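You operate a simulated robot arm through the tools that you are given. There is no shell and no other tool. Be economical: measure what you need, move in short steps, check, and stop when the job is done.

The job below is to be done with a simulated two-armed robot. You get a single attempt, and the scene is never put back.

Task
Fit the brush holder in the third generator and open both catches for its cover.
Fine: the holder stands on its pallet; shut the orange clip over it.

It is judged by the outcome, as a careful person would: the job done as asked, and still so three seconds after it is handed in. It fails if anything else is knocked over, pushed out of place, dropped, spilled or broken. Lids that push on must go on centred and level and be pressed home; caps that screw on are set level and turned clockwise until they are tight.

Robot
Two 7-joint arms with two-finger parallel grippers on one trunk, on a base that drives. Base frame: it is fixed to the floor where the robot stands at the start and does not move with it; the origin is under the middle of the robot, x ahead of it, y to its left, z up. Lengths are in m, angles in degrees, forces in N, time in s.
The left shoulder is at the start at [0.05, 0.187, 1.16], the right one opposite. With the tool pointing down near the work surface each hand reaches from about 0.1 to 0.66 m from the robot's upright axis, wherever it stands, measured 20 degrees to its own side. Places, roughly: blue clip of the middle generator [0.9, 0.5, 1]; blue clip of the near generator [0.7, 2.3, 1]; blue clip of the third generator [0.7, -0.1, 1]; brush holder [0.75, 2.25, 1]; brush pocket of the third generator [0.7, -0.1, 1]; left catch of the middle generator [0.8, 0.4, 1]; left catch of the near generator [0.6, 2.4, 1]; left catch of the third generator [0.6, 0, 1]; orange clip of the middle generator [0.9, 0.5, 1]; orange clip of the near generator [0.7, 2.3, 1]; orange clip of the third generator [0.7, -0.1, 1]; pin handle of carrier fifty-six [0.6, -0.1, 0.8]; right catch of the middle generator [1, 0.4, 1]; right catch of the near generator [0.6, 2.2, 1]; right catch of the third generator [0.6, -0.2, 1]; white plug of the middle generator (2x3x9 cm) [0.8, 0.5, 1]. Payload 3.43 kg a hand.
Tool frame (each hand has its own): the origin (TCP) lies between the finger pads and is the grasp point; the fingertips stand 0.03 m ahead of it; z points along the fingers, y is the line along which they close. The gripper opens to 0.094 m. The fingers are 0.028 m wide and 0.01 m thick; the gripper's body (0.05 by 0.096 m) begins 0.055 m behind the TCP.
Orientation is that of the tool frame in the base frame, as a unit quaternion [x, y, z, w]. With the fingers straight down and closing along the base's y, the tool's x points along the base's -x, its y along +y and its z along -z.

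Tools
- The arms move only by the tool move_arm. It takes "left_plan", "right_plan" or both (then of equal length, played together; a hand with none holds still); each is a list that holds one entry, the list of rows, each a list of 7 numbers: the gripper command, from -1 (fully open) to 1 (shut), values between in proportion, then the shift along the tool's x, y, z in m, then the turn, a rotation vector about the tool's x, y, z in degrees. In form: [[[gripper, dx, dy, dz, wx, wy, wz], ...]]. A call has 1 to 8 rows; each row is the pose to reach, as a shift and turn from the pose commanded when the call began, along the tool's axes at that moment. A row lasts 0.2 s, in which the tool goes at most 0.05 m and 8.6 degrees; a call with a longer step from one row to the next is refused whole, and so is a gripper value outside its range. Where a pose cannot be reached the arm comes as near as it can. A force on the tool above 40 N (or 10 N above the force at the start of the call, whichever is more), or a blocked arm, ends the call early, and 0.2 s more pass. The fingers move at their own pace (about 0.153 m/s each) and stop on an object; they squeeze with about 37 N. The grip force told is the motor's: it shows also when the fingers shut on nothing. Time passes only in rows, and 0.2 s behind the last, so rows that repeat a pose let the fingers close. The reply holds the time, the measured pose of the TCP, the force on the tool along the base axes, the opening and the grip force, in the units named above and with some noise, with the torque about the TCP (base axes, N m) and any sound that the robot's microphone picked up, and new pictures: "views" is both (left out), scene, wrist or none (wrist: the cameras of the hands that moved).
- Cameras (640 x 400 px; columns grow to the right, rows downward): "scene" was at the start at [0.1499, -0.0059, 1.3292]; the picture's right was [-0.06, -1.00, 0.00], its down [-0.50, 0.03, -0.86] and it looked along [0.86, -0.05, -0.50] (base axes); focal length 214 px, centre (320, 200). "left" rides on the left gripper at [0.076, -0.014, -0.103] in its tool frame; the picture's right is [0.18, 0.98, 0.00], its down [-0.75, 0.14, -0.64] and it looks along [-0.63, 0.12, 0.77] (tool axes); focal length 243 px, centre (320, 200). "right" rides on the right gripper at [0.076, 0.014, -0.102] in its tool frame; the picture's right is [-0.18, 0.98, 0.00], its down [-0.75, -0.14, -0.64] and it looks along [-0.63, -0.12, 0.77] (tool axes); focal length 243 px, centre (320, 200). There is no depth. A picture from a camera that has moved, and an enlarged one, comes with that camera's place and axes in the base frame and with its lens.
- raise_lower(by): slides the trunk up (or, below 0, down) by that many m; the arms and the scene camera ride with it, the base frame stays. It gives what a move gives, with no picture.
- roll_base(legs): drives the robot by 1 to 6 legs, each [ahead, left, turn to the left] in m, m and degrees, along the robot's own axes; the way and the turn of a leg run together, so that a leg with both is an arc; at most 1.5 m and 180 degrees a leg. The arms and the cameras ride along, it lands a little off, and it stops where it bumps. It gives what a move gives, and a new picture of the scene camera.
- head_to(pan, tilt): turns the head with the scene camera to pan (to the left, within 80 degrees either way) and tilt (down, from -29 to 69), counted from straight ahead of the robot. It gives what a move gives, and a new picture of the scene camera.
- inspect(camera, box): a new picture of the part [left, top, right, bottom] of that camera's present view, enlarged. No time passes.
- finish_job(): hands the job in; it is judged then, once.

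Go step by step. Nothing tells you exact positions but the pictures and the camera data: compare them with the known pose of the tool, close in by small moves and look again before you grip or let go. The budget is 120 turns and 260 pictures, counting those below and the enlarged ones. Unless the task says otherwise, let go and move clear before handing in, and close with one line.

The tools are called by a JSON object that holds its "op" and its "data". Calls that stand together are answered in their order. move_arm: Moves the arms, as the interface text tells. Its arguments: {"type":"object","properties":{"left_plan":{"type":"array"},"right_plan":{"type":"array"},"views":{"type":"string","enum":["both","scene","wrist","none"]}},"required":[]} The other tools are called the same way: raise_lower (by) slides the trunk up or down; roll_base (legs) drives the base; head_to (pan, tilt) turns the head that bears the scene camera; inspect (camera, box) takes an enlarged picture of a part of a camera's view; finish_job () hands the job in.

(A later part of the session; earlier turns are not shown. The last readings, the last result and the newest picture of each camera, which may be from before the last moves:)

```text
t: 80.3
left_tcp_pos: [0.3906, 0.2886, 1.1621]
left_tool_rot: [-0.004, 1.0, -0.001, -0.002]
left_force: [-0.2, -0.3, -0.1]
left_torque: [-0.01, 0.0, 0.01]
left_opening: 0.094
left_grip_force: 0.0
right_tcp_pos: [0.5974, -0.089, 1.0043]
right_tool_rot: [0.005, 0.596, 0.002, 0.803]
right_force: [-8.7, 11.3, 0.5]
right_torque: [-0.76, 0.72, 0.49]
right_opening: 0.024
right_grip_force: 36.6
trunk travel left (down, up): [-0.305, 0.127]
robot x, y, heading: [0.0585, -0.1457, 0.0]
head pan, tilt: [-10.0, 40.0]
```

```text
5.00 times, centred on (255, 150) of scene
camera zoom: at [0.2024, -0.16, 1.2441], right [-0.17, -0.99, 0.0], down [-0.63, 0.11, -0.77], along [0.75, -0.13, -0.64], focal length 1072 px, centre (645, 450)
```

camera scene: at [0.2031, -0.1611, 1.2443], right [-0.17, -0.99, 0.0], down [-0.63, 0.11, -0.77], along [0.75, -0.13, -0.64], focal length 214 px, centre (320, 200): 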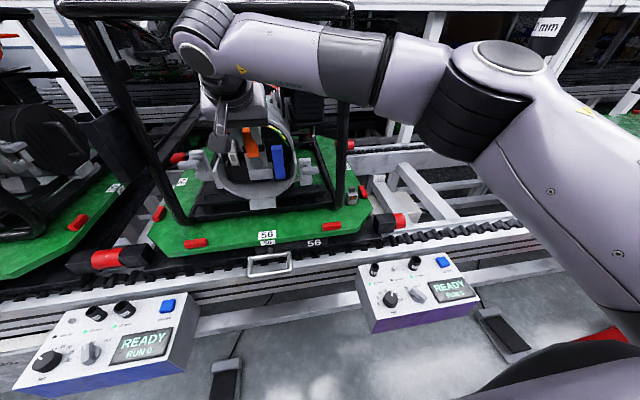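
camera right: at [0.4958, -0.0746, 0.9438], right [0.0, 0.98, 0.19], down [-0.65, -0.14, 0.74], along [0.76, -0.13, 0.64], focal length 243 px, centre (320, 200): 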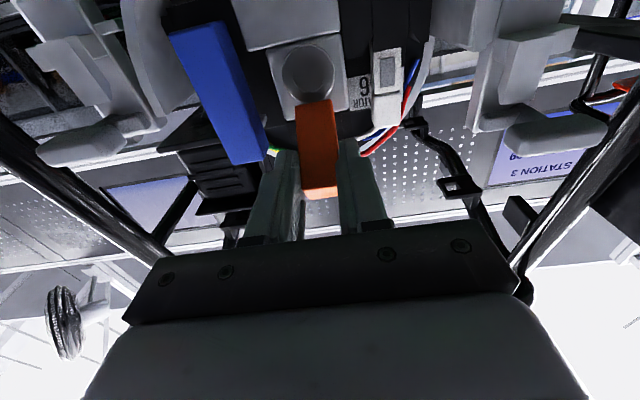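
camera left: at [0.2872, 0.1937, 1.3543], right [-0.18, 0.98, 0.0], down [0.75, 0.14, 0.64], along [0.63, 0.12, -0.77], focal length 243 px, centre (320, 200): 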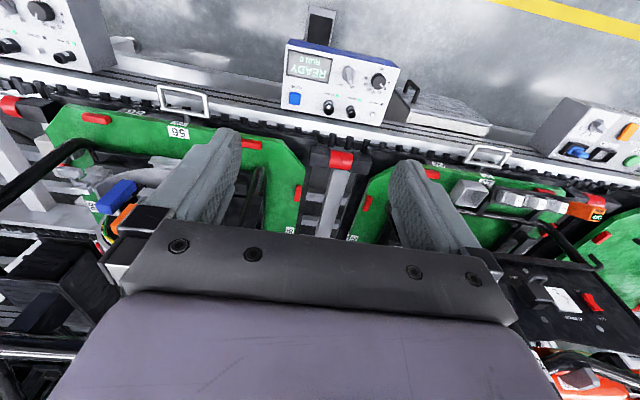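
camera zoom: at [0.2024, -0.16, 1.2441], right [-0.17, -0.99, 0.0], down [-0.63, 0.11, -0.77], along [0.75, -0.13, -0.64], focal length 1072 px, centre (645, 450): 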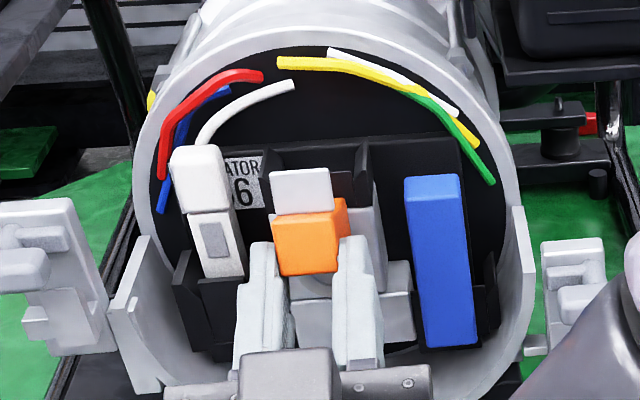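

{"op": "move_arm", "data": {"right_plan": [[[1, 0.009, 0, -0.0008, 0, -8, 0], [1, 0.0178, 0, 0, 0, -16, 0], [1, 0.0178, 0, 0, 0, -16, 0]]], "views": "none"}}

{"op": "inspect", "data": {"camera": "scene", "box": [205, 110, 305, 190]}}

```text
t: 80.6
left_tcp_pos: [0.3879, 0.288, 1.1637]
left_tool_rot: [-0.005, 1.0, 0.0, 0.0]
left_force: [-0.3, -1.0, 0.0]
left_torque: [0.05, -0.01, 0.01]
left_opening: 0.0938
left_grip_force: 0.0
right_tcp_pos: [0.6018, -0.091, 1.0089]
right_tool_rot: [0.009, 0.583, 0.009, 0.812]
right_force: [-5.4, 16.3, 4.1]
right_torque: [-1.12, -0.3, 0.48]
right_opening: 0.0242
right_grip_force: 36.1
right hand out of reach, approached as far as the arm can: row 1
trunk travel left (down, up): [-0.305, 0.127]
robot x, y, heading: [0.0573, -0.1444, 0.5]
head pan, tilt: [-10.0, 40.0]
stopped in row 1 (right hand): the force on the tool passed its limit at 60 N (the readings are from after the stop); the commanded pose is now the measured one
```

```text
5.00 times, centred on (255, 150) of scene
camera zoom: at [0.2015, -0.1601, 1.2448], right [-0.17, -0.99, 0.0], down [-0.63, 0.11, -0.77], along [0.76, -0.13, -0.64], focal length 1072 px, centre (645, 450)
```

zoom: 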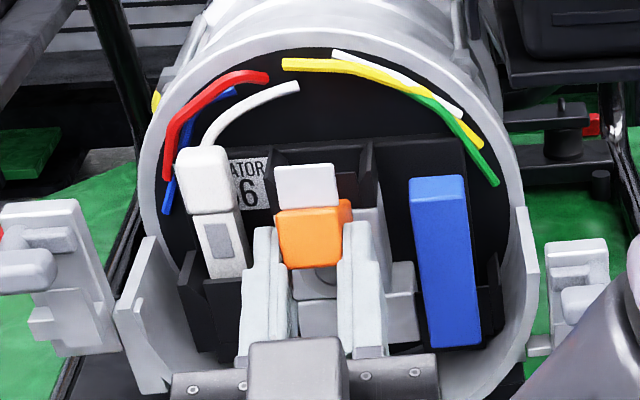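

Arm limit for this orientation. I release gently and back out, to see whether the clip stays open.

{"op": "move_arm", "data": {"right_plan": [[[-0.1, 0, 0, 0, 0, 0, 0], [-0.1, 0, 0, -0.01, 0, 0, 0], [-0.1, 0, 0, -0.05, 0, 0, 0], [-0.1, 0, 0, -0.09, 0, 0, 0]]], "views": "wrist"}}

{"op": "inspect", "data": {"camera": "scene", "box": [205, 110, 305, 190]}}

```text
t: 81.8
left_tcp_pos: [0.3883, 0.288, 1.1629]
left_tool_rot: [-0.004, 1.0, -0.001, 0.0]
left_force: [1.0, -0.5, 1.3]
left_torque: [0.0, 0.02, 0.04]
left_opening: 0.0941
left_grip_force: 0.1
right_tcp_pos: [0.5333, -0.1093, 0.99]
right_tool_rot: [0.035, 0.579, -0.005, 0.815]
right_force: [-0.4, 0.1, -0.4]
right_torque: [0.0, -0.03, -0.01]
right_opening: 0.0517
right_grip_force: 0.0
trunk travel left (down, up): [-0.305, 0.127]
robot x, y, heading: [0.0626, -0.146, -0.0]
head pan, tilt: [-10.0, 40.0]
stopped in row 4 (right hand): the arm was blocked; the commanded pose is now the measured one
camera right: at [0.4627, -0.0871, 0.8844], right [-0.01, 0.97, 0.22], down [-0.86, -0.12, 0.49], along [0.51, -0.19, 0.84], focal length 243 px, centre (320, 200)
```

right: 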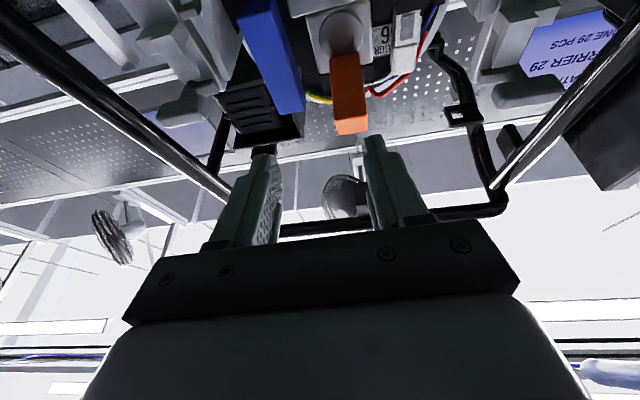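

```text
5.00 times, centred on (255, 150) of scene
camera zoom: at [0.2023, -0.1617, 1.2442], right [-0.17, -0.99, 0.0], down [-0.63, 0.11, -0.77], along [0.76, -0.13, -0.64], focal length 1072 px, centre (645, 450)
```

zoom: 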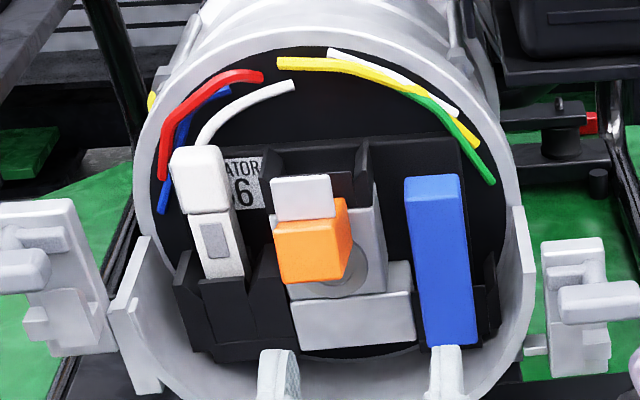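

The clip stays open (~70°). Now retreat, re-orient to 55° forward tilt, and head for the holder.

{"op": "move_arm", "data": {"right_plan": [[[-0.1, -0.01, -0.01, -0.008, -0.35, 7.75, -0.49], [-0.1, -0.02, -0.02, -0.012, -0.7, 15.5, -0.97], [-0.1, -0.03, -0.035, -0.012, -1.05, 23.2, -1.46], [-0.1, -0.04, -0.05, -0.012, -1.4, 31.0, -1.94], [-0.1, -0.05, -0.065, -0.012, -1.75, 38.7, -2.43], [-0.1, -0.06, -0.08, -0.01, -2.1, 46.5, -2.9], [-0.1, -0.0665, -0.09, -0.009, -2.45, 54.2, -3.4]]], "views": "both"}}

{"op": "inspect", "data": {"camera": "scene", "box": [205, 110, 305, 190]}}

```text
t: 83.4
left_tcp_pos: [0.3888, 0.2865, 1.1631]
left_tool_rot: [-0.005, 1.0, 0.0, -0.001]
left_force: [0.3, -0.3, 0.8]
left_torque: [0.0, 0.0, -0.01]
left_opening: 0.0938
left_grip_force: 0.1
right_tcp_pos: [0.4976, -0.2012, 1.0454]
right_tool_rot: [-0.003, 0.888, 0.001, 0.46]
right_force: [0.2, -0.4, -0.2]
right_torque: [0.0, 0.02, 0.0]
right_opening: 0.0515
right_grip_force: 0.2
trunk travel left (down, up): [-0.305, 0.127]
robot x, y, heading: [0.0566, -0.1451, 0.2]
head pan, tilt: [-10.0, 40.0]
camera scene: at [0.2023, -0.1618, 1.2442], right [-0.17, -0.99, 0.0], down [-0.63, 0.11, -0.77], along [0.76, -0.13, -0.64], focal length 214 px, centre (320, 200)
camera right: at [0.3693, -0.1874, 1.041], right [0.1, 0.98, 0.15], down [-0.09, -0.14, 0.99], along [0.99, -0.11, 0.07], focal length 243 px, centre (320, 200)
```

scene: 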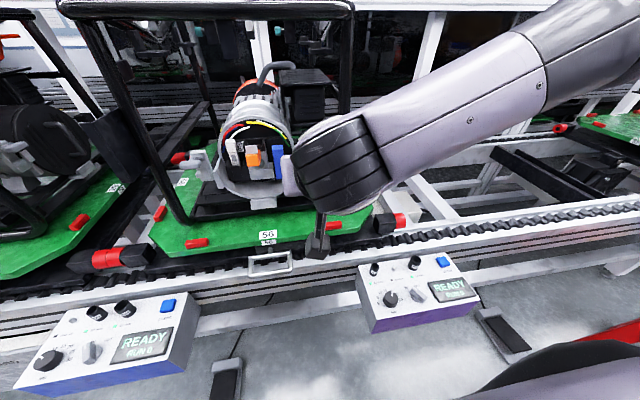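
right: 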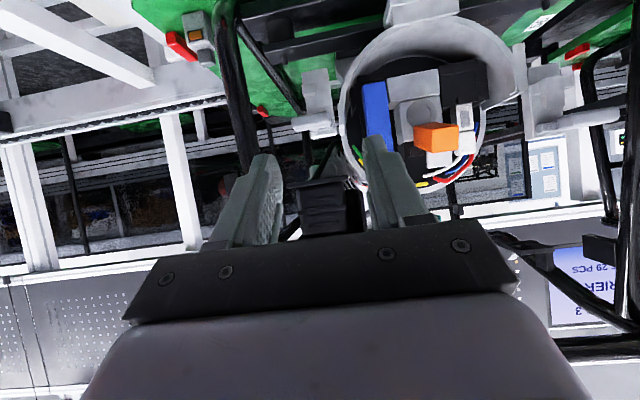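

```text
5.00 times, centred on (255, 150) of scene
camera zoom: at [0.2023, -0.1618, 1.2442], right [-0.17, -0.99, 0.0], down [-0.63, 0.11, -0.77], along [0.76, -0.13, -0.64], focal length 1072 px, centre (645, 450)
```

zoom: 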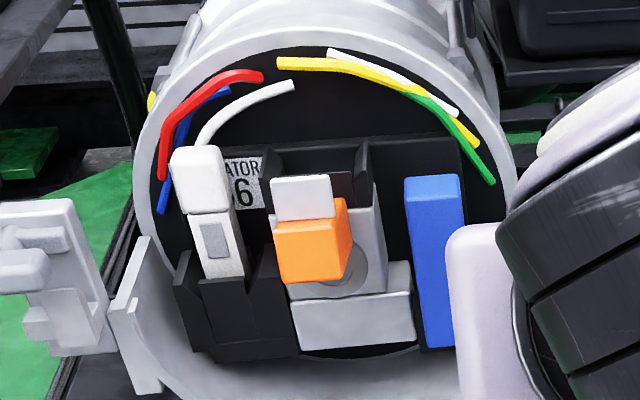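

Moving to the pre-grasp in front of the holder with a narrowed gripper.

{"op": "move_arm", "data": {"right_plan": [[[0.15, 0.008, -0.04, 0.012, 0, 0, 0], [0.15, 0.016, -0.08, 0.025, 0, 0, 0], [0.15, 0.025, -0.12, 0.038, 0, 0, 0], [0.15, 0.0324, -0.14, 0.05, 0, 0, 0], [0.15, 0.032, -0.14, 0.09, 0, 0, 0], [0.15, 0.032, -0.14, 0.12, 0, 0, 0]]], "views": "both"}}

{"op": "inspect", "data": {"camera": "right", "box": [240, 100, 400, 210]}}

{"op": "inspect", "data": {"camera": "scene", "box": [310, 150, 400, 220]}}

```text
t: 84.8
left_tcp_pos: [0.3902, 0.2861, 1.164]
left_tool_rot: [-0.004, 1.0, 0.0, -0.001]
left_force: [0.4, -0.7, -0.3]
left_torque: [0.0, -0.01, 0.01]
left_opening: 0.0941
left_grip_force: 0.1
right_tcp_pos: [0.5802, -0.3408, 0.9502]
right_tool_rot: [-0.001, 0.887, 0.0, 0.461]
right_force: [0.7, 0.0, -0.2]
right_torque: [0.02, 0.01, -0.03]
right_opening: 0.0398
right_grip_force: 0.0
trunk travel left (down, up): [-0.305, 0.127]
robot x, y, heading: [0.0554, -0.1451, 0.2]
head pan, tilt: [-10.0, 40.0]
camera scene: at [0.2025, -0.1616, 1.2443], right [-0.17, -0.99, 0.0], down [-0.63, 0.11, -0.77], along [0.75, -0.13, -0.64], focal length 214 px, centre (320, 200)
camera right: at [0.4522, -0.3266, 0.9448], right [0.1, 0.98, 0.15], down [-0.09, -0.14, 0.99], along [0.99, -0.11, 0.08], focal length 243 px, centre (320, 200)
```

scene: 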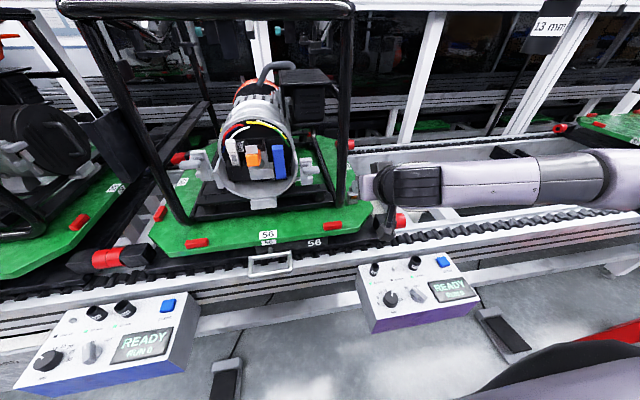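
right: 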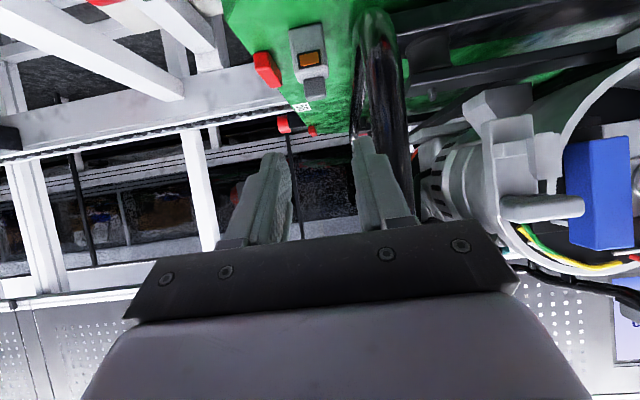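

```text
3.64 times, centred on (320, 155) of right
camera zoom: at [0.4522, -0.3266, 0.9448], right [0.1, 0.98, 0.15], down [-0.09, -0.14, 0.99], along [0.99, -0.11, 0.08], focal length 882 px, centre (320, 364)
```

zoom: 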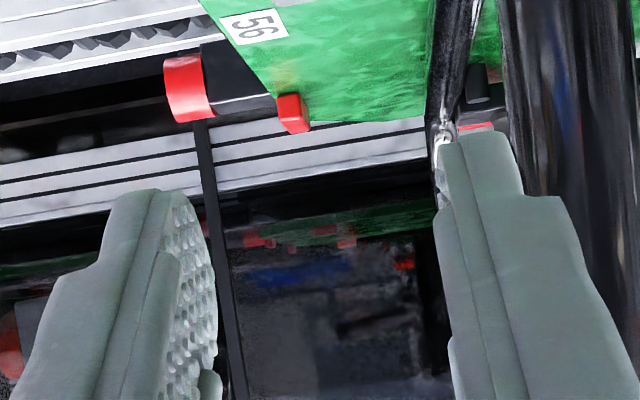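

```text
5.71 times, centred on (355, 185) of scene
camera zoom: at [0.2025, -0.1616, 1.2443], right [-0.17, -0.99, 0.0], down [-0.63, 0.11, -0.77], along [0.75, -0.13, -0.64], focal length 1226 px, centre (120, 286)
```

zoom: 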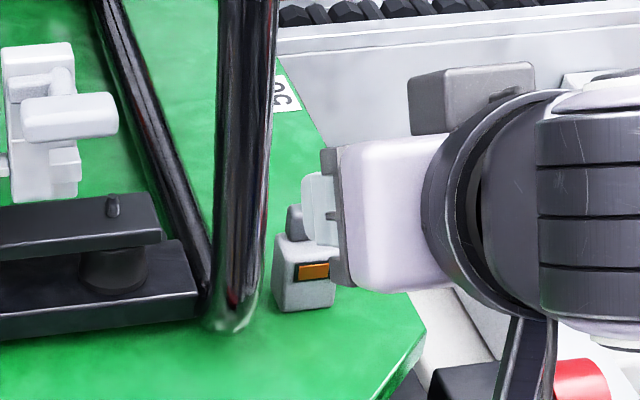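

{"op": "move_arm", "data": {"right_plan": [[[0.15, 0.003, 0.0008, 0.03, 0, 0, 0], [0.15, 0.005, 0.0008, 0.06, 0, 0, 0]]], "views": "wrist"}}

{"op": "inspect", "data": {"camera": "right", "box": [240, 60, 400, 210]}}

{"op": "inspect", "data": {"camera": "scene", "box": [310, 150, 400, 220]}}

```text
t: 85.4
left_tcp_pos: [0.3897, 0.2865, 1.1627]
left_tool_rot: [-0.004, 1.0, -0.001, -0.002]
left_force: [0.1, -0.9, -0.4]
left_torque: [-0.03, -0.01, -0.02]
left_opening: 0.094
left_grip_force: 0.1
right_tcp_pos: [0.6255, -0.3394, 0.9113]
right_tool_rot: [-0.002, 0.887, 0.001, 0.461]
right_force: [-0.3, 0.5, 0.1]
right_torque: [-0.01, 0.01, 0.02]
right_opening: 0.04
right_grip_force: 0.2
trunk travel left (down, up): [-0.305, 0.127]
robot x, y, heading: [0.0587, -0.1512, 0.3]
head pan, tilt: [-10.0, 40.0]
camera right: at [0.4978, -0.3258, 0.906], right [0.1, 0.98, 0.15], down [-0.09, -0.14, 0.99], along [0.99, -0.11, 0.08], focal length 243 px, centre (320, 200)
```

right: 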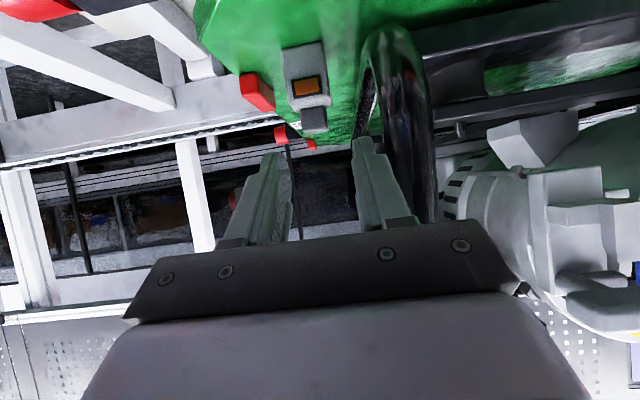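

```text
2.67 times, centred on (320, 135) of right
camera zoom: at [0.4978, -0.3258, 0.906], right [0.1, 0.98, 0.15], down [-0.09, -0.14, 0.99], along [0.99, -0.11, 0.08], focal length 647 px, centre (320, 373)
```

zoom: 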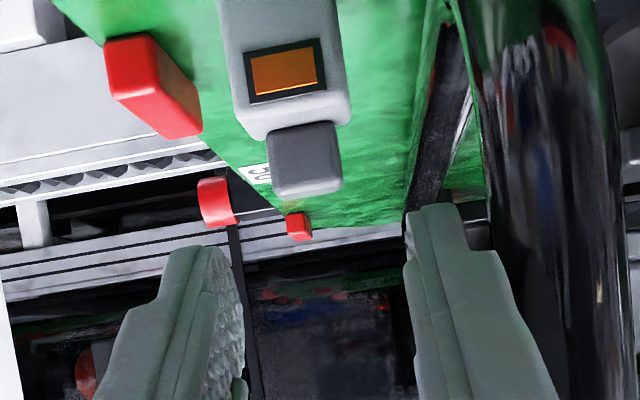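

```text
5.71 times, centred on (355, 185) of scene
camera zoom: at [0.2025, -0.1616, 1.2442], right [-0.17, -0.99, 0.0], down [-0.63, 0.11, -0.77], along [0.75, -0.13, -0.64], focal length 1226 px, centre (120, 286)
```

zoom: 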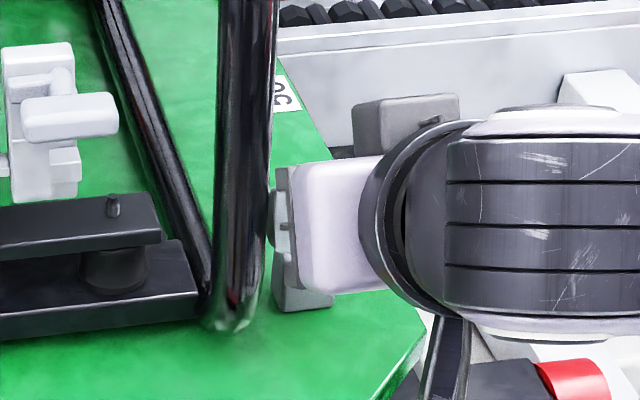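

Window width confirms the holder's front at x≈0.655. Final approach, then close on its head.

{"op": "move_arm", "data": {"right_plan": [[[0.15, -0.001, -0.0025, 0.018, 0, 0, 0], [0.15, -0.0015, -0.0025, 0.0345, 0, 0, 0], [0.15, -0.0015, -0.0025, 0.0345, 0, 0, 0]]], "views": "wrist"}}

{"op": "inspect", "data": {"camera": "right", "box": [240, 60, 400, 210]}}

{"op": "inspect", "data": {"camera": "scene", "box": [310, 150, 400, 220]}}

```text
t: 86.2
left_tcp_pos: [0.3897, 0.2872, 1.163]
left_tool_rot: [-0.005, 1.0, 0.001, -0.001]
left_force: [0.3, 1.0, 0.8]
left_torque: [0.02, 0.0, -0.01]
left_opening: 0.0942
left_grip_force: 0.1
right_tcp_pos: [0.6528, -0.3403, 0.894]
right_tool_rot: [-0.002, 0.887, 0.001, 0.461]
right_force: [-0.1, -0.3, -0.8]
right_torque: [0.0, 0.0, 0.03]
right_opening: 0.0398
right_grip_force: 0.1
trunk travel left (down, up): [-0.305, 0.127]
robot x, y, heading: [0.0589, -0.1478, 0.7]
head pan, tilt: [-10.0, 40.0]
camera right: at [0.5257, -0.3273, 0.8878], right [0.1, 0.98, 0.15], down [-0.09, -0.14, 0.99], along [0.99, -0.12, 0.08], focal length 243 px, centre (320, 200)
```

right: 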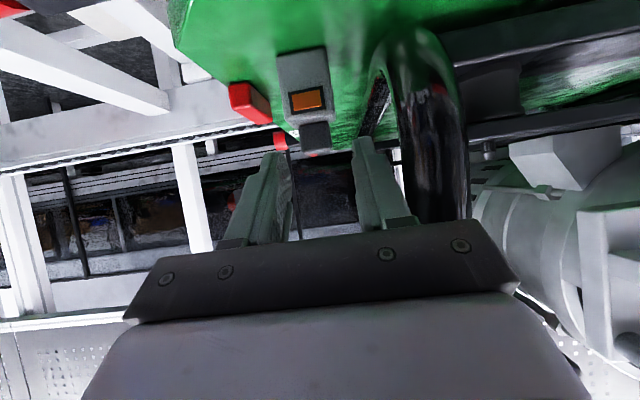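

```text
2.67 times, centred on (320, 135) of right
camera zoom: at [0.5257, -0.3273, 0.8878], right [0.1, 0.98, 0.15], down [-0.09, -0.14, 0.99], along [0.99, -0.12, 0.08], focal length 647 px, centre (320, 373)
```

zoom: 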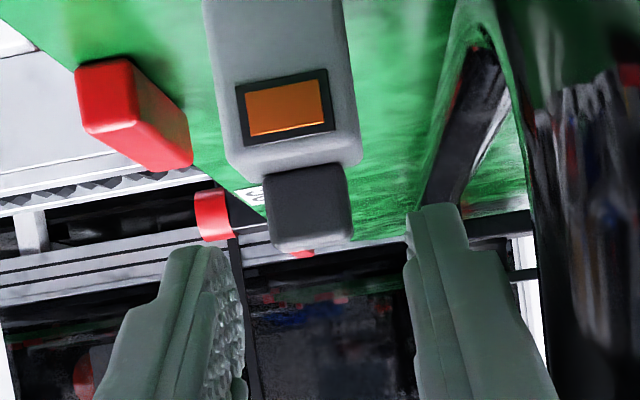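

```text
5.71 times, centred on (355, 185) of scene
camera zoom: at [0.2023, -0.1615, 1.2443], right [-0.17, -0.99, 0.0], down [-0.63, 0.11, -0.77], along [0.76, -0.13, -0.64], focal length 1226 px, centre (120, 286)
```

zoom: 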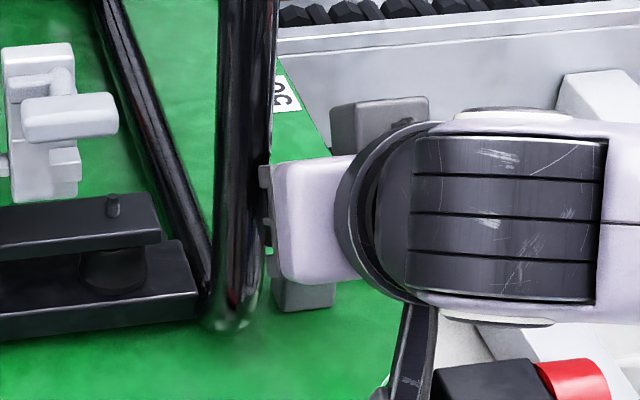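

Fingertips need to come ~6 mm lower on the head and 2 mm right; then close.

{"op": "move_arm", "data": {"right_plan": [[[0.15, 0.003, -0.0024, 0.003, 0, 0, 0], [0.15, 0.0055, -0.0024, 0.005, 0, 0, 0], [0.5, 0.0055, -0.0024, 0.005, 0, 0, 0], [1, 0.0055, -0.0024, 0.005, 0, 0, 0], [1, 0.0055, -0.0024, 0.005, 0, 0, 0]]], "views": "wrist"}}

{"op": "inspect", "data": {"camera": "right", "box": [240, 60, 400, 210]}}

```text
t: 87.4
left_tcp_pos: [0.39, 0.2867, 1.1635]
left_tool_rot: [-0.004, 1.0, 0.0, 0.0]
left_force: [0.1, 1.3, -1.1]
left_torque: [0.01, -0.02, -0.02]
left_opening: 0.094
left_grip_force: 0.1
right_tcp_pos: [0.6541, -0.3441, 0.8881]
right_tool_rot: [-0.001, 0.887, 0.0, 0.463]
right_force: [-2.7, -2.2, 1.2]
right_torque: [0.07, -0.24, 0.24]
right_opening: 0.0191
right_grip_force: 37.1
trunk travel left (down, up): [-0.305, 0.127]
robot x, y, heading: [0.0581, -0.1492, 0.6]
head pan, tilt: [-10.0, 40.0]
camera right: at [0.5265, -0.3303, 0.8814], right [0.1, 0.98, 0.15], down [-0.09, -0.14, 0.99], along [0.99, -0.12, 0.08], focal length 243 px, centre (320, 200)
```

right: 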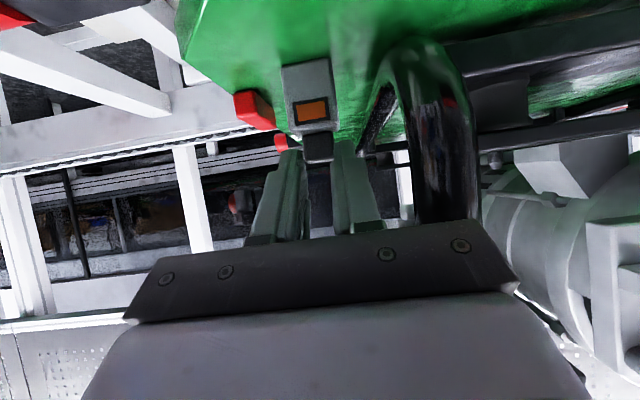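

```text
2.67 times, centred on (320, 135) of right
camera zoom: at [0.5265, -0.3303, 0.8814], right [0.1, 0.98, 0.15], down [-0.09, -0.14, 0.99], along [0.99, -0.12, 0.08], focal length 647 px, centre (320, 373)
```

zoom: 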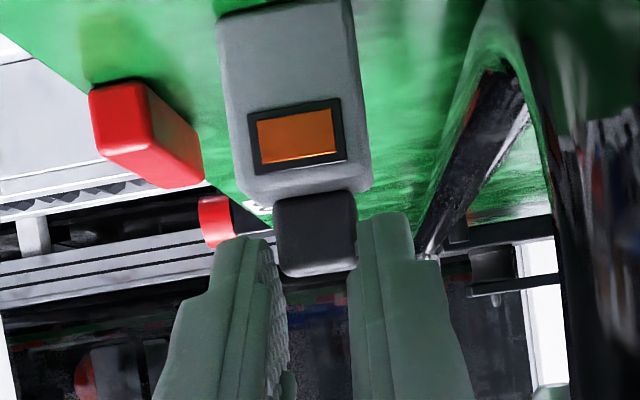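

Head gripped (1.9 cm). Lifting straight up 5 cm.

{"op": "move_arm", "data": {"right_plan": [[[1, -0.008, 0, -0.006, 0, 0, 0], [1, -0.02, -0.002, -0.015, 0, 0, 0], [1, -0.04, -0.005, -0.03, 0, 0, 0], [1, -0.06, -0.008, -0.055, 0, 0, 0]]], "views": "both"}}

{"op": "inspect", "data": {"camera": "right", "box": [240, 60, 400, 210]}}

```text
t: 88.4
left_tcp_pos: [0.3893, 0.2873, 1.1638]
left_tool_rot: [-0.005, 1.0, 0.0, 0.0]
left_force: [-0.1, 0.4, -0.6]
left_torque: [0.0, -0.04, -0.03]
left_opening: 0.0939
left_grip_force: 0.1
right_tcp_pos: [0.6434, -0.3496, 0.9686]
right_tool_rot: [-0.002, 0.887, 0.001, 0.462]
right_force: [-0.4, 0.3, -0.5]
right_torque: [0.03, 0.0, 0.01]
right_opening: 0.0188
right_grip_force: 37.3
trunk travel left (down, up): [-0.305, 0.127]
robot x, y, heading: [0.0601, -0.1445, 0.5]
head pan, tilt: [-10.0, 40.0]
camera scene: at [0.2021, -0.1615, 1.2443], right [-0.17, -0.99, 0.0], down [-0.63, 0.11, -0.77], along [0.76, -0.13, -0.64], focal length 214 px, centre (320, 200)
camera right: at [0.5163, -0.3377, 0.9631], right [0.1, 0.98, 0.15], down [-0.09, -0.14, 0.99], along [0.99, -0.11, 0.08], focal length 243 px, centre (320, 200)
```

scene: 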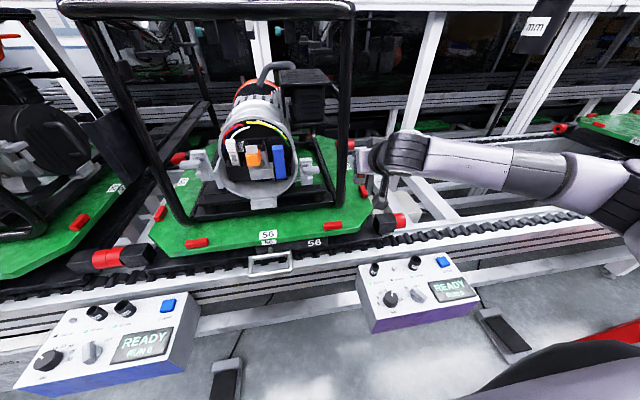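
right: 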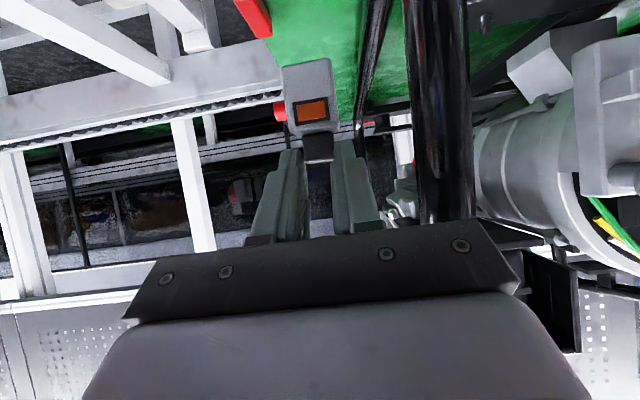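

```text
2.67 times, centred on (320, 135) of right
camera zoom: at [0.5163, -0.3377, 0.9631], right [0.1, 0.98, 0.15], down [-0.09, -0.14, 0.99], along [0.99, -0.11, 0.08], focal length 647 px, centre (320, 373)
```

zoom: 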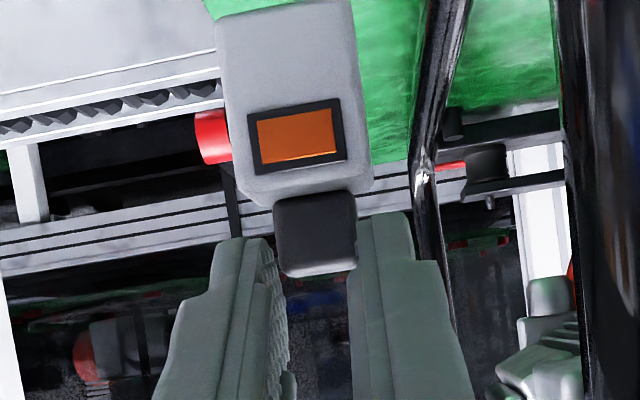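

Holder is held upright. Now a close look at the opened pocket to measure it.

{"op": "inspect", "data": {"camera": "scene", "box": [225, 120, 295, 175]}}

{"op": "head_to", "data": {"pan": 10, "tilt": 30}}

{"op": "inspect", "data": {"camera": "scene", "box": [300, 110, 370, 165]}}

```text
7.27 times, centred on (260, 148) of scene
camera zoom: at [0.2021, -0.1615, 1.2443], right [-0.17, -0.99, 0.0], down [-0.63, 0.11, -0.77], along [0.76, -0.13, -0.64], focal length 1560 px, centre (756, 582)
```

zoom: 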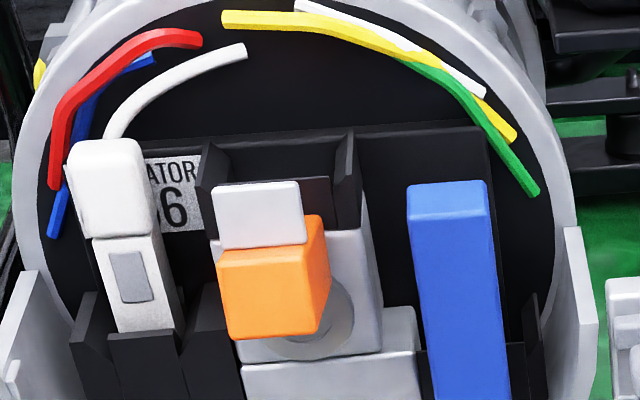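

```text
t: 89.3
left_tcp_pos: [0.3903, 0.2877, 1.163]
left_tool_rot: [-0.004, 1.0, 0.0, -0.002]
left_force: [0.1, -0.2, 0.3]
left_torque: [0.01, 0.03, -0.01]
left_opening: 0.0939
left_grip_force: 0.0
right_tcp_pos: [0.6444, -0.3499, 0.9677]
right_tool_rot: [-0.001, 0.888, 0.0, 0.461]
right_force: [0.1, 0.6, -0.2]
right_torque: [0.0, 0.0, 0.02]
right_opening: 0.0187
right_grip_force: 36.6
trunk travel left (down, up): [-0.305, 0.127]
robot x, y, heading: [0.0548, -0.1469, 0.3]
head pan, tilt: [10.0, 30.0]
camera scene: at [0.2076, -0.1311, 1.2596], right [0.18, -0.98, 0.0], down [-0.49, -0.09, -0.87], along [0.85, 0.15, -0.5], focal length 214 px, centre (320, 200)
```

scene: 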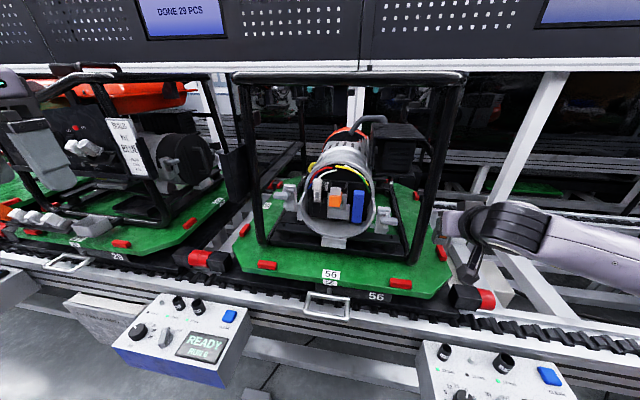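

```text
7.27 times, centred on (335, 138) of scene
camera zoom: at [0.2076, -0.1311, 1.2596], right [0.18, -0.98, 0.0], down [-0.49, -0.09, -0.87], along [0.85, 0.15, -0.5], focal length 1560 px, centre (211, 654)
```

zoom: 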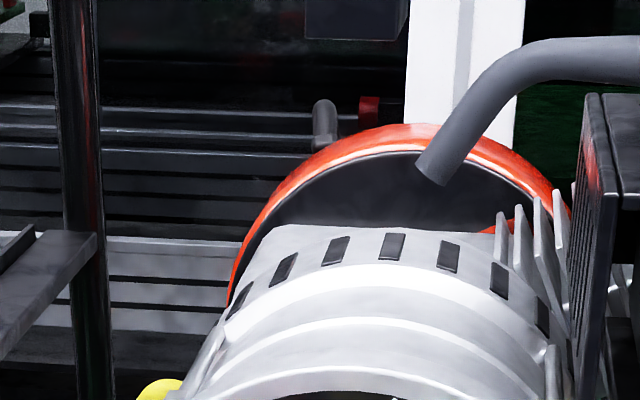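

Pocket is ≈3.4 cm wide, centred y≈−0.091, x≈0.66–0.69, wall tops z≈1.037. I'll back out of the post's way and carry the holder round in front of the frame.

{"op": "move_arm", "data": {"right_plan": [[[1, 0.0247, -0.003, -0.0438, 0, 0, 0], [1, 0.041, 0, -0.0933, 0, 0, 0], [1, 0.0107, 0, -0.1196, 0, 0, 0], [1, -0.0155, 0.03, -0.138, 0, 0, 0], [1, -0.03, 0.075, -0.147, 0, 0, 0], [1, -0.045, 0.12, -0.156, 0, 0, 0], [1, -0.057, 0.165, -0.165, 0, 0, 0]]], "views": "none"}}

{"op": "move_arm", "data": {"right_plan": [[[1, -0.01, 0.04, -0.006, 0, 0, 0], [1, -0.02, 0.08, -0.013, 0, 0, 0], [1, -0.024, 0.0937, -0.019, 0, 0, 0]]], "views": "both"}}

```text
refused: row 1 steps farther than a row can; nothing moved
```

```text
t: 89.7
left_tcp_pos: [0.3903, 0.2871, 1.1625]
left_tool_rot: [-0.004, 1.0, 0.0, -0.001]
left_force: [0.6, 0.0, 0.0]
left_torque: [-0.02, 0.0, 0.02]
left_opening: 0.0941
left_grip_force: 0.0
right_tcp_pos: [0.6456, -0.3272, 0.9748]
right_tool_rot: [0.01, 0.89, -0.014, 0.455]
right_force: [-1.2, -4.1, -0.9]
right_torque: [0.08, -0.04, 0.04]
right_opening: 0.0189
right_grip_force: 36.9
trunk travel left (down, up): [-0.305, 0.127]
robot x, y, heading: [0.0595, -0.1458, 0.0]
head pan, tilt: [10.0, 30.0]
stopped in row 2 (right hand): the force on the tool passed its limit at 49 N (the readings are from after the stop); the commanded pose is now the measured one
camera scene: at [0.2077, -0.1312, 1.2596], right [0.18, -0.98, 0.0], down [-0.49, -0.09, -0.87], along [0.85, 0.15, -0.5], focal length 214 px, centre (320, 200)
camera right: at [0.5185, -0.3097, 0.9708], right [0.14, 0.98, 0.13], down [-0.08, -0.12, 0.99], along [0.99, -0.15, 0.07], focal length 243 px, centre (320, 200)
```

scene: 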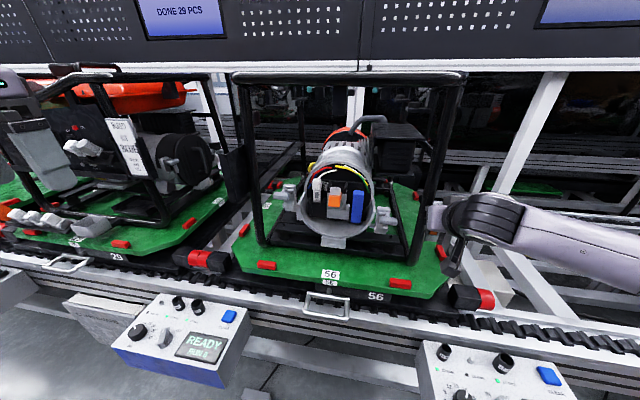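
right: 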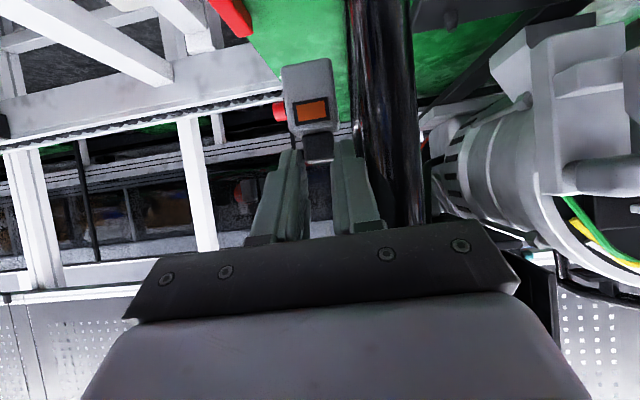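

My first call was refused and the second nudged the post; the holder is still held. Backing straight out now, then up and across, in one checked call.

{"op": "move_arm", "data": {"right_plan": [[[1, 0.003, -0.02, -0.004, -1.95, -0.87, -0.28], [1, 0.0259, -0.02, -0.0368, -1.95, -0.87, -0.28], [1, 0.0366, -0.02, -0.0781, -1.95, -0.87, -0.28], [1, 0.0195, -0.02, -0.1147, -1.95, -0.87, -0.28], [1, -0.0132, -0.02, -0.1377, -1.95, -0.87, -0.28], [1, -0.0214, 0.02, -0.1434, -1.95, -0.87, -0.28], [1, -0.0296, 0.065, -0.1492, -1.95, -0.87, -0.28], [1, -0.0378, 0.11, -0.1549, -1.95, -0.87, -0.28]]], "views": "both"}}

```text
t: 91.5
left_tcp_pos: [0.3909, 0.2858, 1.1616]
left_tool_rot: [-0.004, 1.0, -0.002, -0.002]
left_force: [-0.6, 0.7, 1.0]
left_torque: [0.0, 0.0, 0.01]
left_opening: 0.0939
left_grip_force: 0.0
right_tcp_pos: [0.5479, -0.2099, 1.094]
right_tool_rot: [-0.002, 0.887, 0.002, 0.463]
right_force: [1.3, 0.1, -0.3]
right_torque: [0.04, 0.01, 0.01]
right_opening: 0.0187
right_grip_force: 36.9
trunk travel left (down, up): [-0.305, 0.127]
robot x, y, heading: [0.0596, -0.1475, 0.3]
head pan, tilt: [10.0, 30.0]
camera scene: at [0.2074, -0.1307, 1.2596], right [0.18, -0.98, 0.0], down [-0.49, -0.09, -0.87], along [0.85, 0.15, -0.5], focal length 214 px, centre (320, 200)
camera right: at [0.4199, -0.1971, 1.0887], right [0.1, 0.98, 0.15], down [-0.09, -0.14, 0.99], along [0.99, -0.12, 0.08], focal length 243 px, centre (320, 200)
```

scene: 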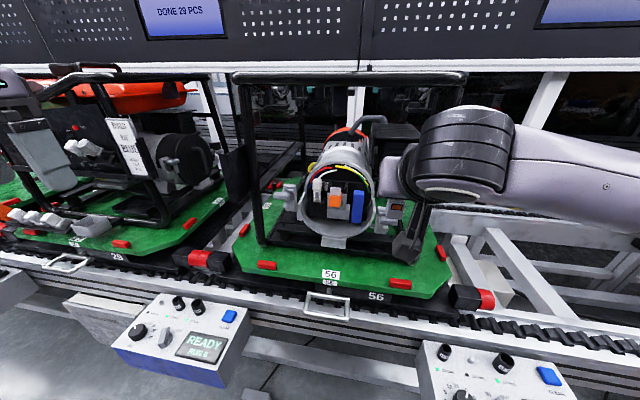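
right: 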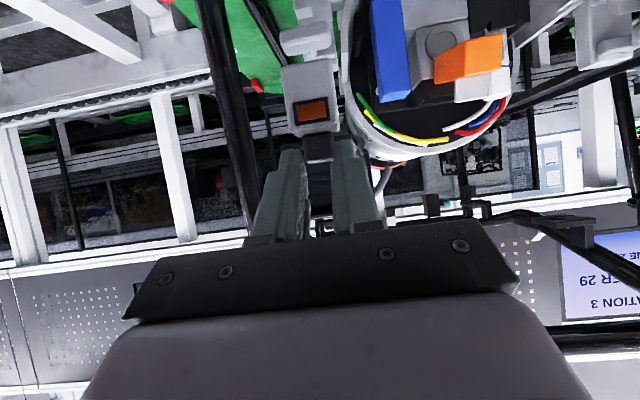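

{"op": "move_arm", "data": {"right_plan": [[[1, -0.02, 0.02, -0.01, 0, 0, 0], [1, -0.035, 0.055, -0.014, 0, 0, 0], [1, -0.042, 0.09, -0.016, 0, 0, 0], [1, -0.0445, 0.1187, -0.0167, 0, 0, 0], [1, -0.065, 0.1187, 0.012, 0, 0, 0], [1, -0.0819, 0.1187, 0.0365, 0, 0, 0]]], "views": "both"}}

{"op": "inspect", "data": {"camera": "right", "box": [240, 40, 400, 180]}}

{"op": "inspect", "data": {"camera": "scene", "box": [290, 150, 380, 240]}}

```text
t: 92.9
left_tcp_pos: [0.3901, 0.2861, 1.1621]
left_tool_rot: [-0.004, 1.0, -0.001, -0.002]
left_force: [0.2, 0.7, -0.2]
left_torque: [0.03, 0.0, 0.0]
left_opening: 0.0941
left_grip_force: 0.0
right_tcp_pos: [0.623, -0.092, 1.1408]
right_tool_rot: [-0.001, 0.886, 0.002, 0.463]
right_force: [0.0, 0.3, -1.1]
right_torque: [0.04, 0.04, -0.01]
right_opening: 0.019
right_grip_force: 36.6
trunk travel left (down, up): [-0.305, 0.127]
robot x, y, heading: [0.062, -0.1468, 0.4]
head pan, tilt: [10.0, 30.0]
camera scene: at [0.2079, -0.1313, 1.2595], right [0.18, -0.98, 0.0], down [-0.49, -0.09, -0.87], along [0.85, 0.15, -0.5], focal length 214 px, centre (320, 200)
camera right: at [0.4953, -0.0784, 1.1357], right [0.1, 0.98, 0.15], down [-0.09, -0.14, 0.99], along [0.99, -0.12, 0.08], focal length 243 px, centre (320, 200)
```

scene: 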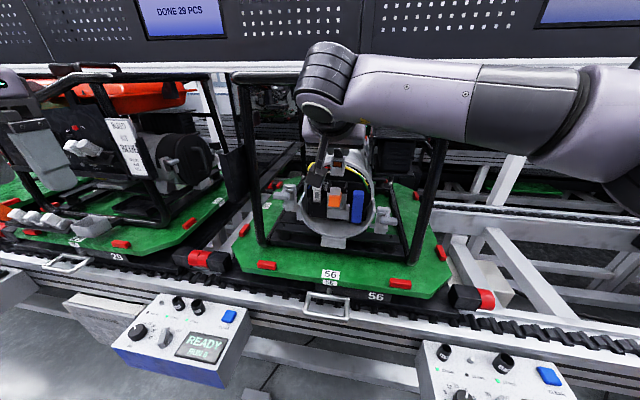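
right: 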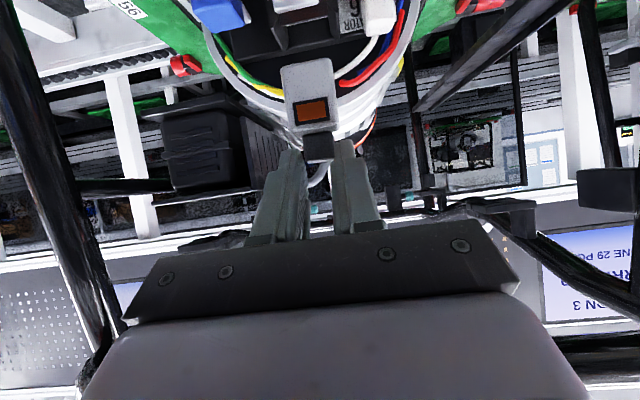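

```text
2.86 times, centred on (320, 110) of right
camera zoom: at [0.4953, -0.0784, 1.1357], right [0.1, 0.98, 0.15], down [-0.09, -0.14, 0.99], along [0.99, -0.12, 0.08], focal length 693 px, centre (320, 457)
```

zoom: 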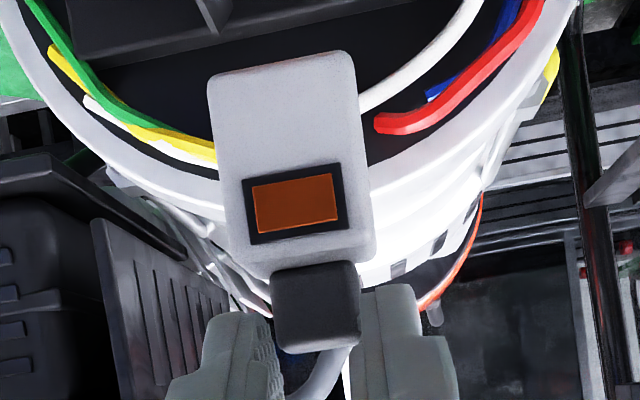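

```text
4.44 times, centred on (335, 195) of scene
camera zoom: at [0.2079, -0.1313, 1.2595], right [0.18, -0.98, 0.0], down [-0.49, -0.09, -0.87], along [0.85, 0.15, -0.5], focal length 953 px, centre (253, 222)
```

zoom: 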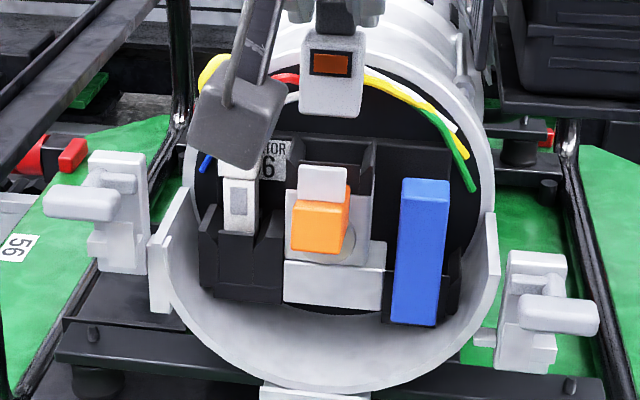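

Base height estimate matches (1.076). Zooming for lateral alignment with the pocket.

{"op": "inspect", "data": {"camera": "scene", "box": [318, 148, 362, 192]}}

{"op": "inspect", "data": {"camera": "right", "box": [240, 0, 400, 100]}}

```text
9.09 times, centred on (340, 170) of scene
camera zoom: at [0.2079, -0.1313, 1.2595], right [0.18, -0.98, 0.0], down [-0.49, -0.09, -0.87], along [0.85, 0.15, -0.5], focal length 1950 px, centre (138, 473)
```

zoom: 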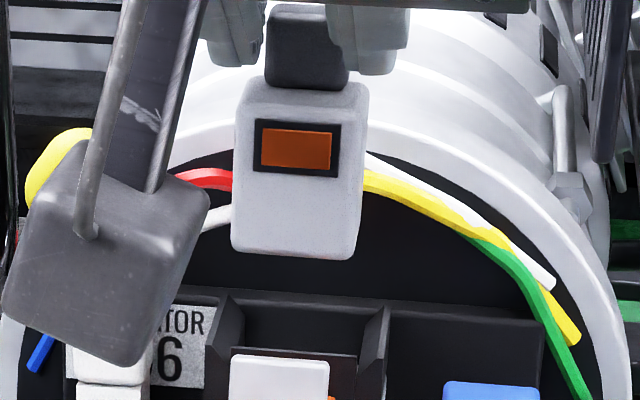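

```text
4.00 times, centred on (320, 50) of right
camera zoom: at [0.4953, -0.0784, 1.1357], right [0.1, 0.98, 0.15], down [-0.09, -0.14, 0.99], along [0.99, -0.12, 0.08], focal length 970 px, centre (320, 800)
```

zoom: 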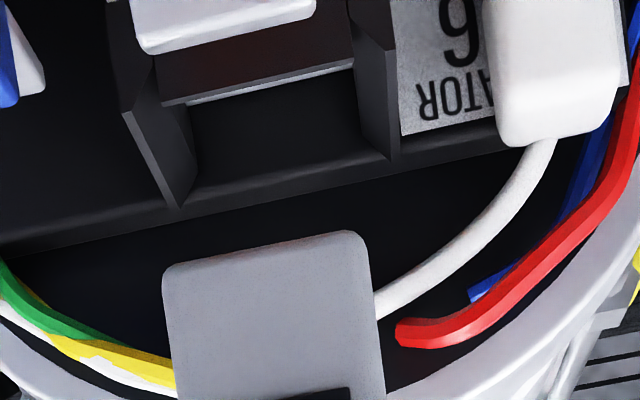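

Lateral alignment is within ~1 mm (pocket y≈−0.093, floor z≈1.015, back x≈0.685). Moving over the pocket at 3.5 cm above the floor.

{"op": "move_arm", "data": {"right_plan": [[[1, -0.004, -0.0005, 0.015, 0, 0, 0], [1, -0.003, -0.0005, 0.03, 0, 0, 0], [1, 0.0015, -0.0005, 0.0426, 0, 0, 0]]], "views": "wrist"}}

{"op": "inspect", "data": {"camera": "scene", "box": [310, 148, 366, 204]}}

{"op": "inspect", "data": {"camera": "right", "box": [260, 20, 380, 160]}}

```text
t: 93.7
left_tcp_pos: [0.3904, 0.2875, 1.163]
left_tool_rot: [-0.003, 1.0, -0.001, -0.001]
left_force: [0.3, -0.6, 0.5]
left_torque: [-0.01, 0.0, 0.01]
left_opening: 0.0937
left_grip_force: 0.0
right_tcp_pos: [0.6556, -0.0936, 1.1156]
right_tool_rot: [-0.001, 0.887, 0.002, 0.463]
right_force: [0.3, -0.8, -2.3]
right_torque: [-0.03, 0.01, -0.01]
right_opening: 0.0188
right_grip_force: 37.5
trunk travel left (down, up): [-0.305, 0.127]
robot x, y, heading: [0.0579, -0.1502, 0.1]
head pan, tilt: [10.0, 30.0]
camera right: at [0.5286, -0.0805, 1.1096], right [0.1, 0.98, 0.15], down [-0.09, -0.14, 0.99], along [0.99, -0.12, 0.08], focal length 243 px, centre (320, 200)
```

right: 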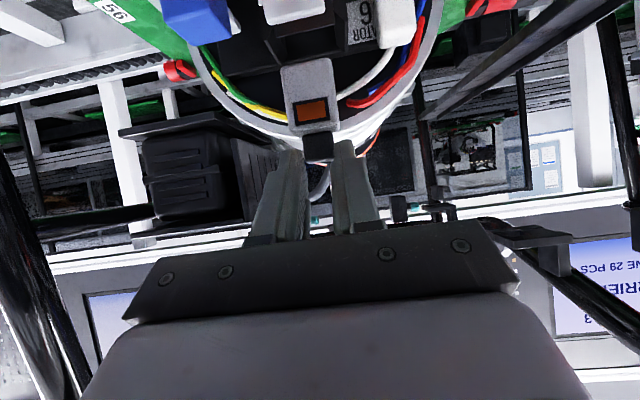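

```text
7.14 times, centred on (338, 176) of scene
camera zoom: at [0.2079, -0.1315, 1.2595], right [0.18, -0.98, 0.0], down [-0.49, -0.09, -0.87], along [0.85, 0.15, -0.5], focal length 1532 px, centre (191, 371)
```

zoom: 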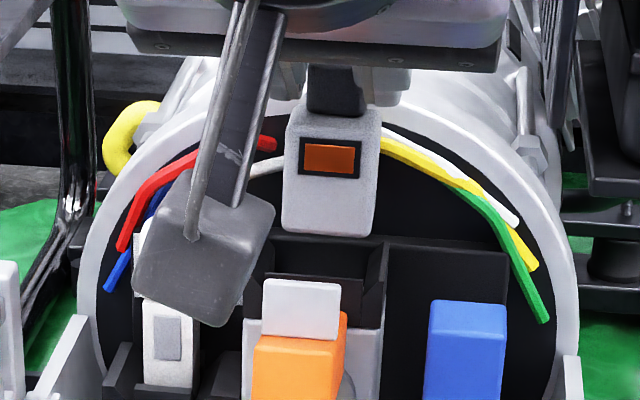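

```text
2.86 times, centred on (320, 90) of right
camera zoom: at [0.5286, -0.0805, 1.1096], right [0.1, 0.98, 0.15], down [-0.09, -0.14, 0.99], along [0.99, -0.12, 0.08], focal length 693 px, centre (320, 514)
```

zoom: 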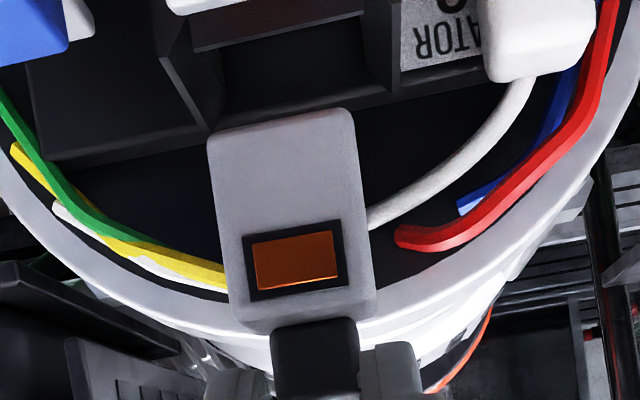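

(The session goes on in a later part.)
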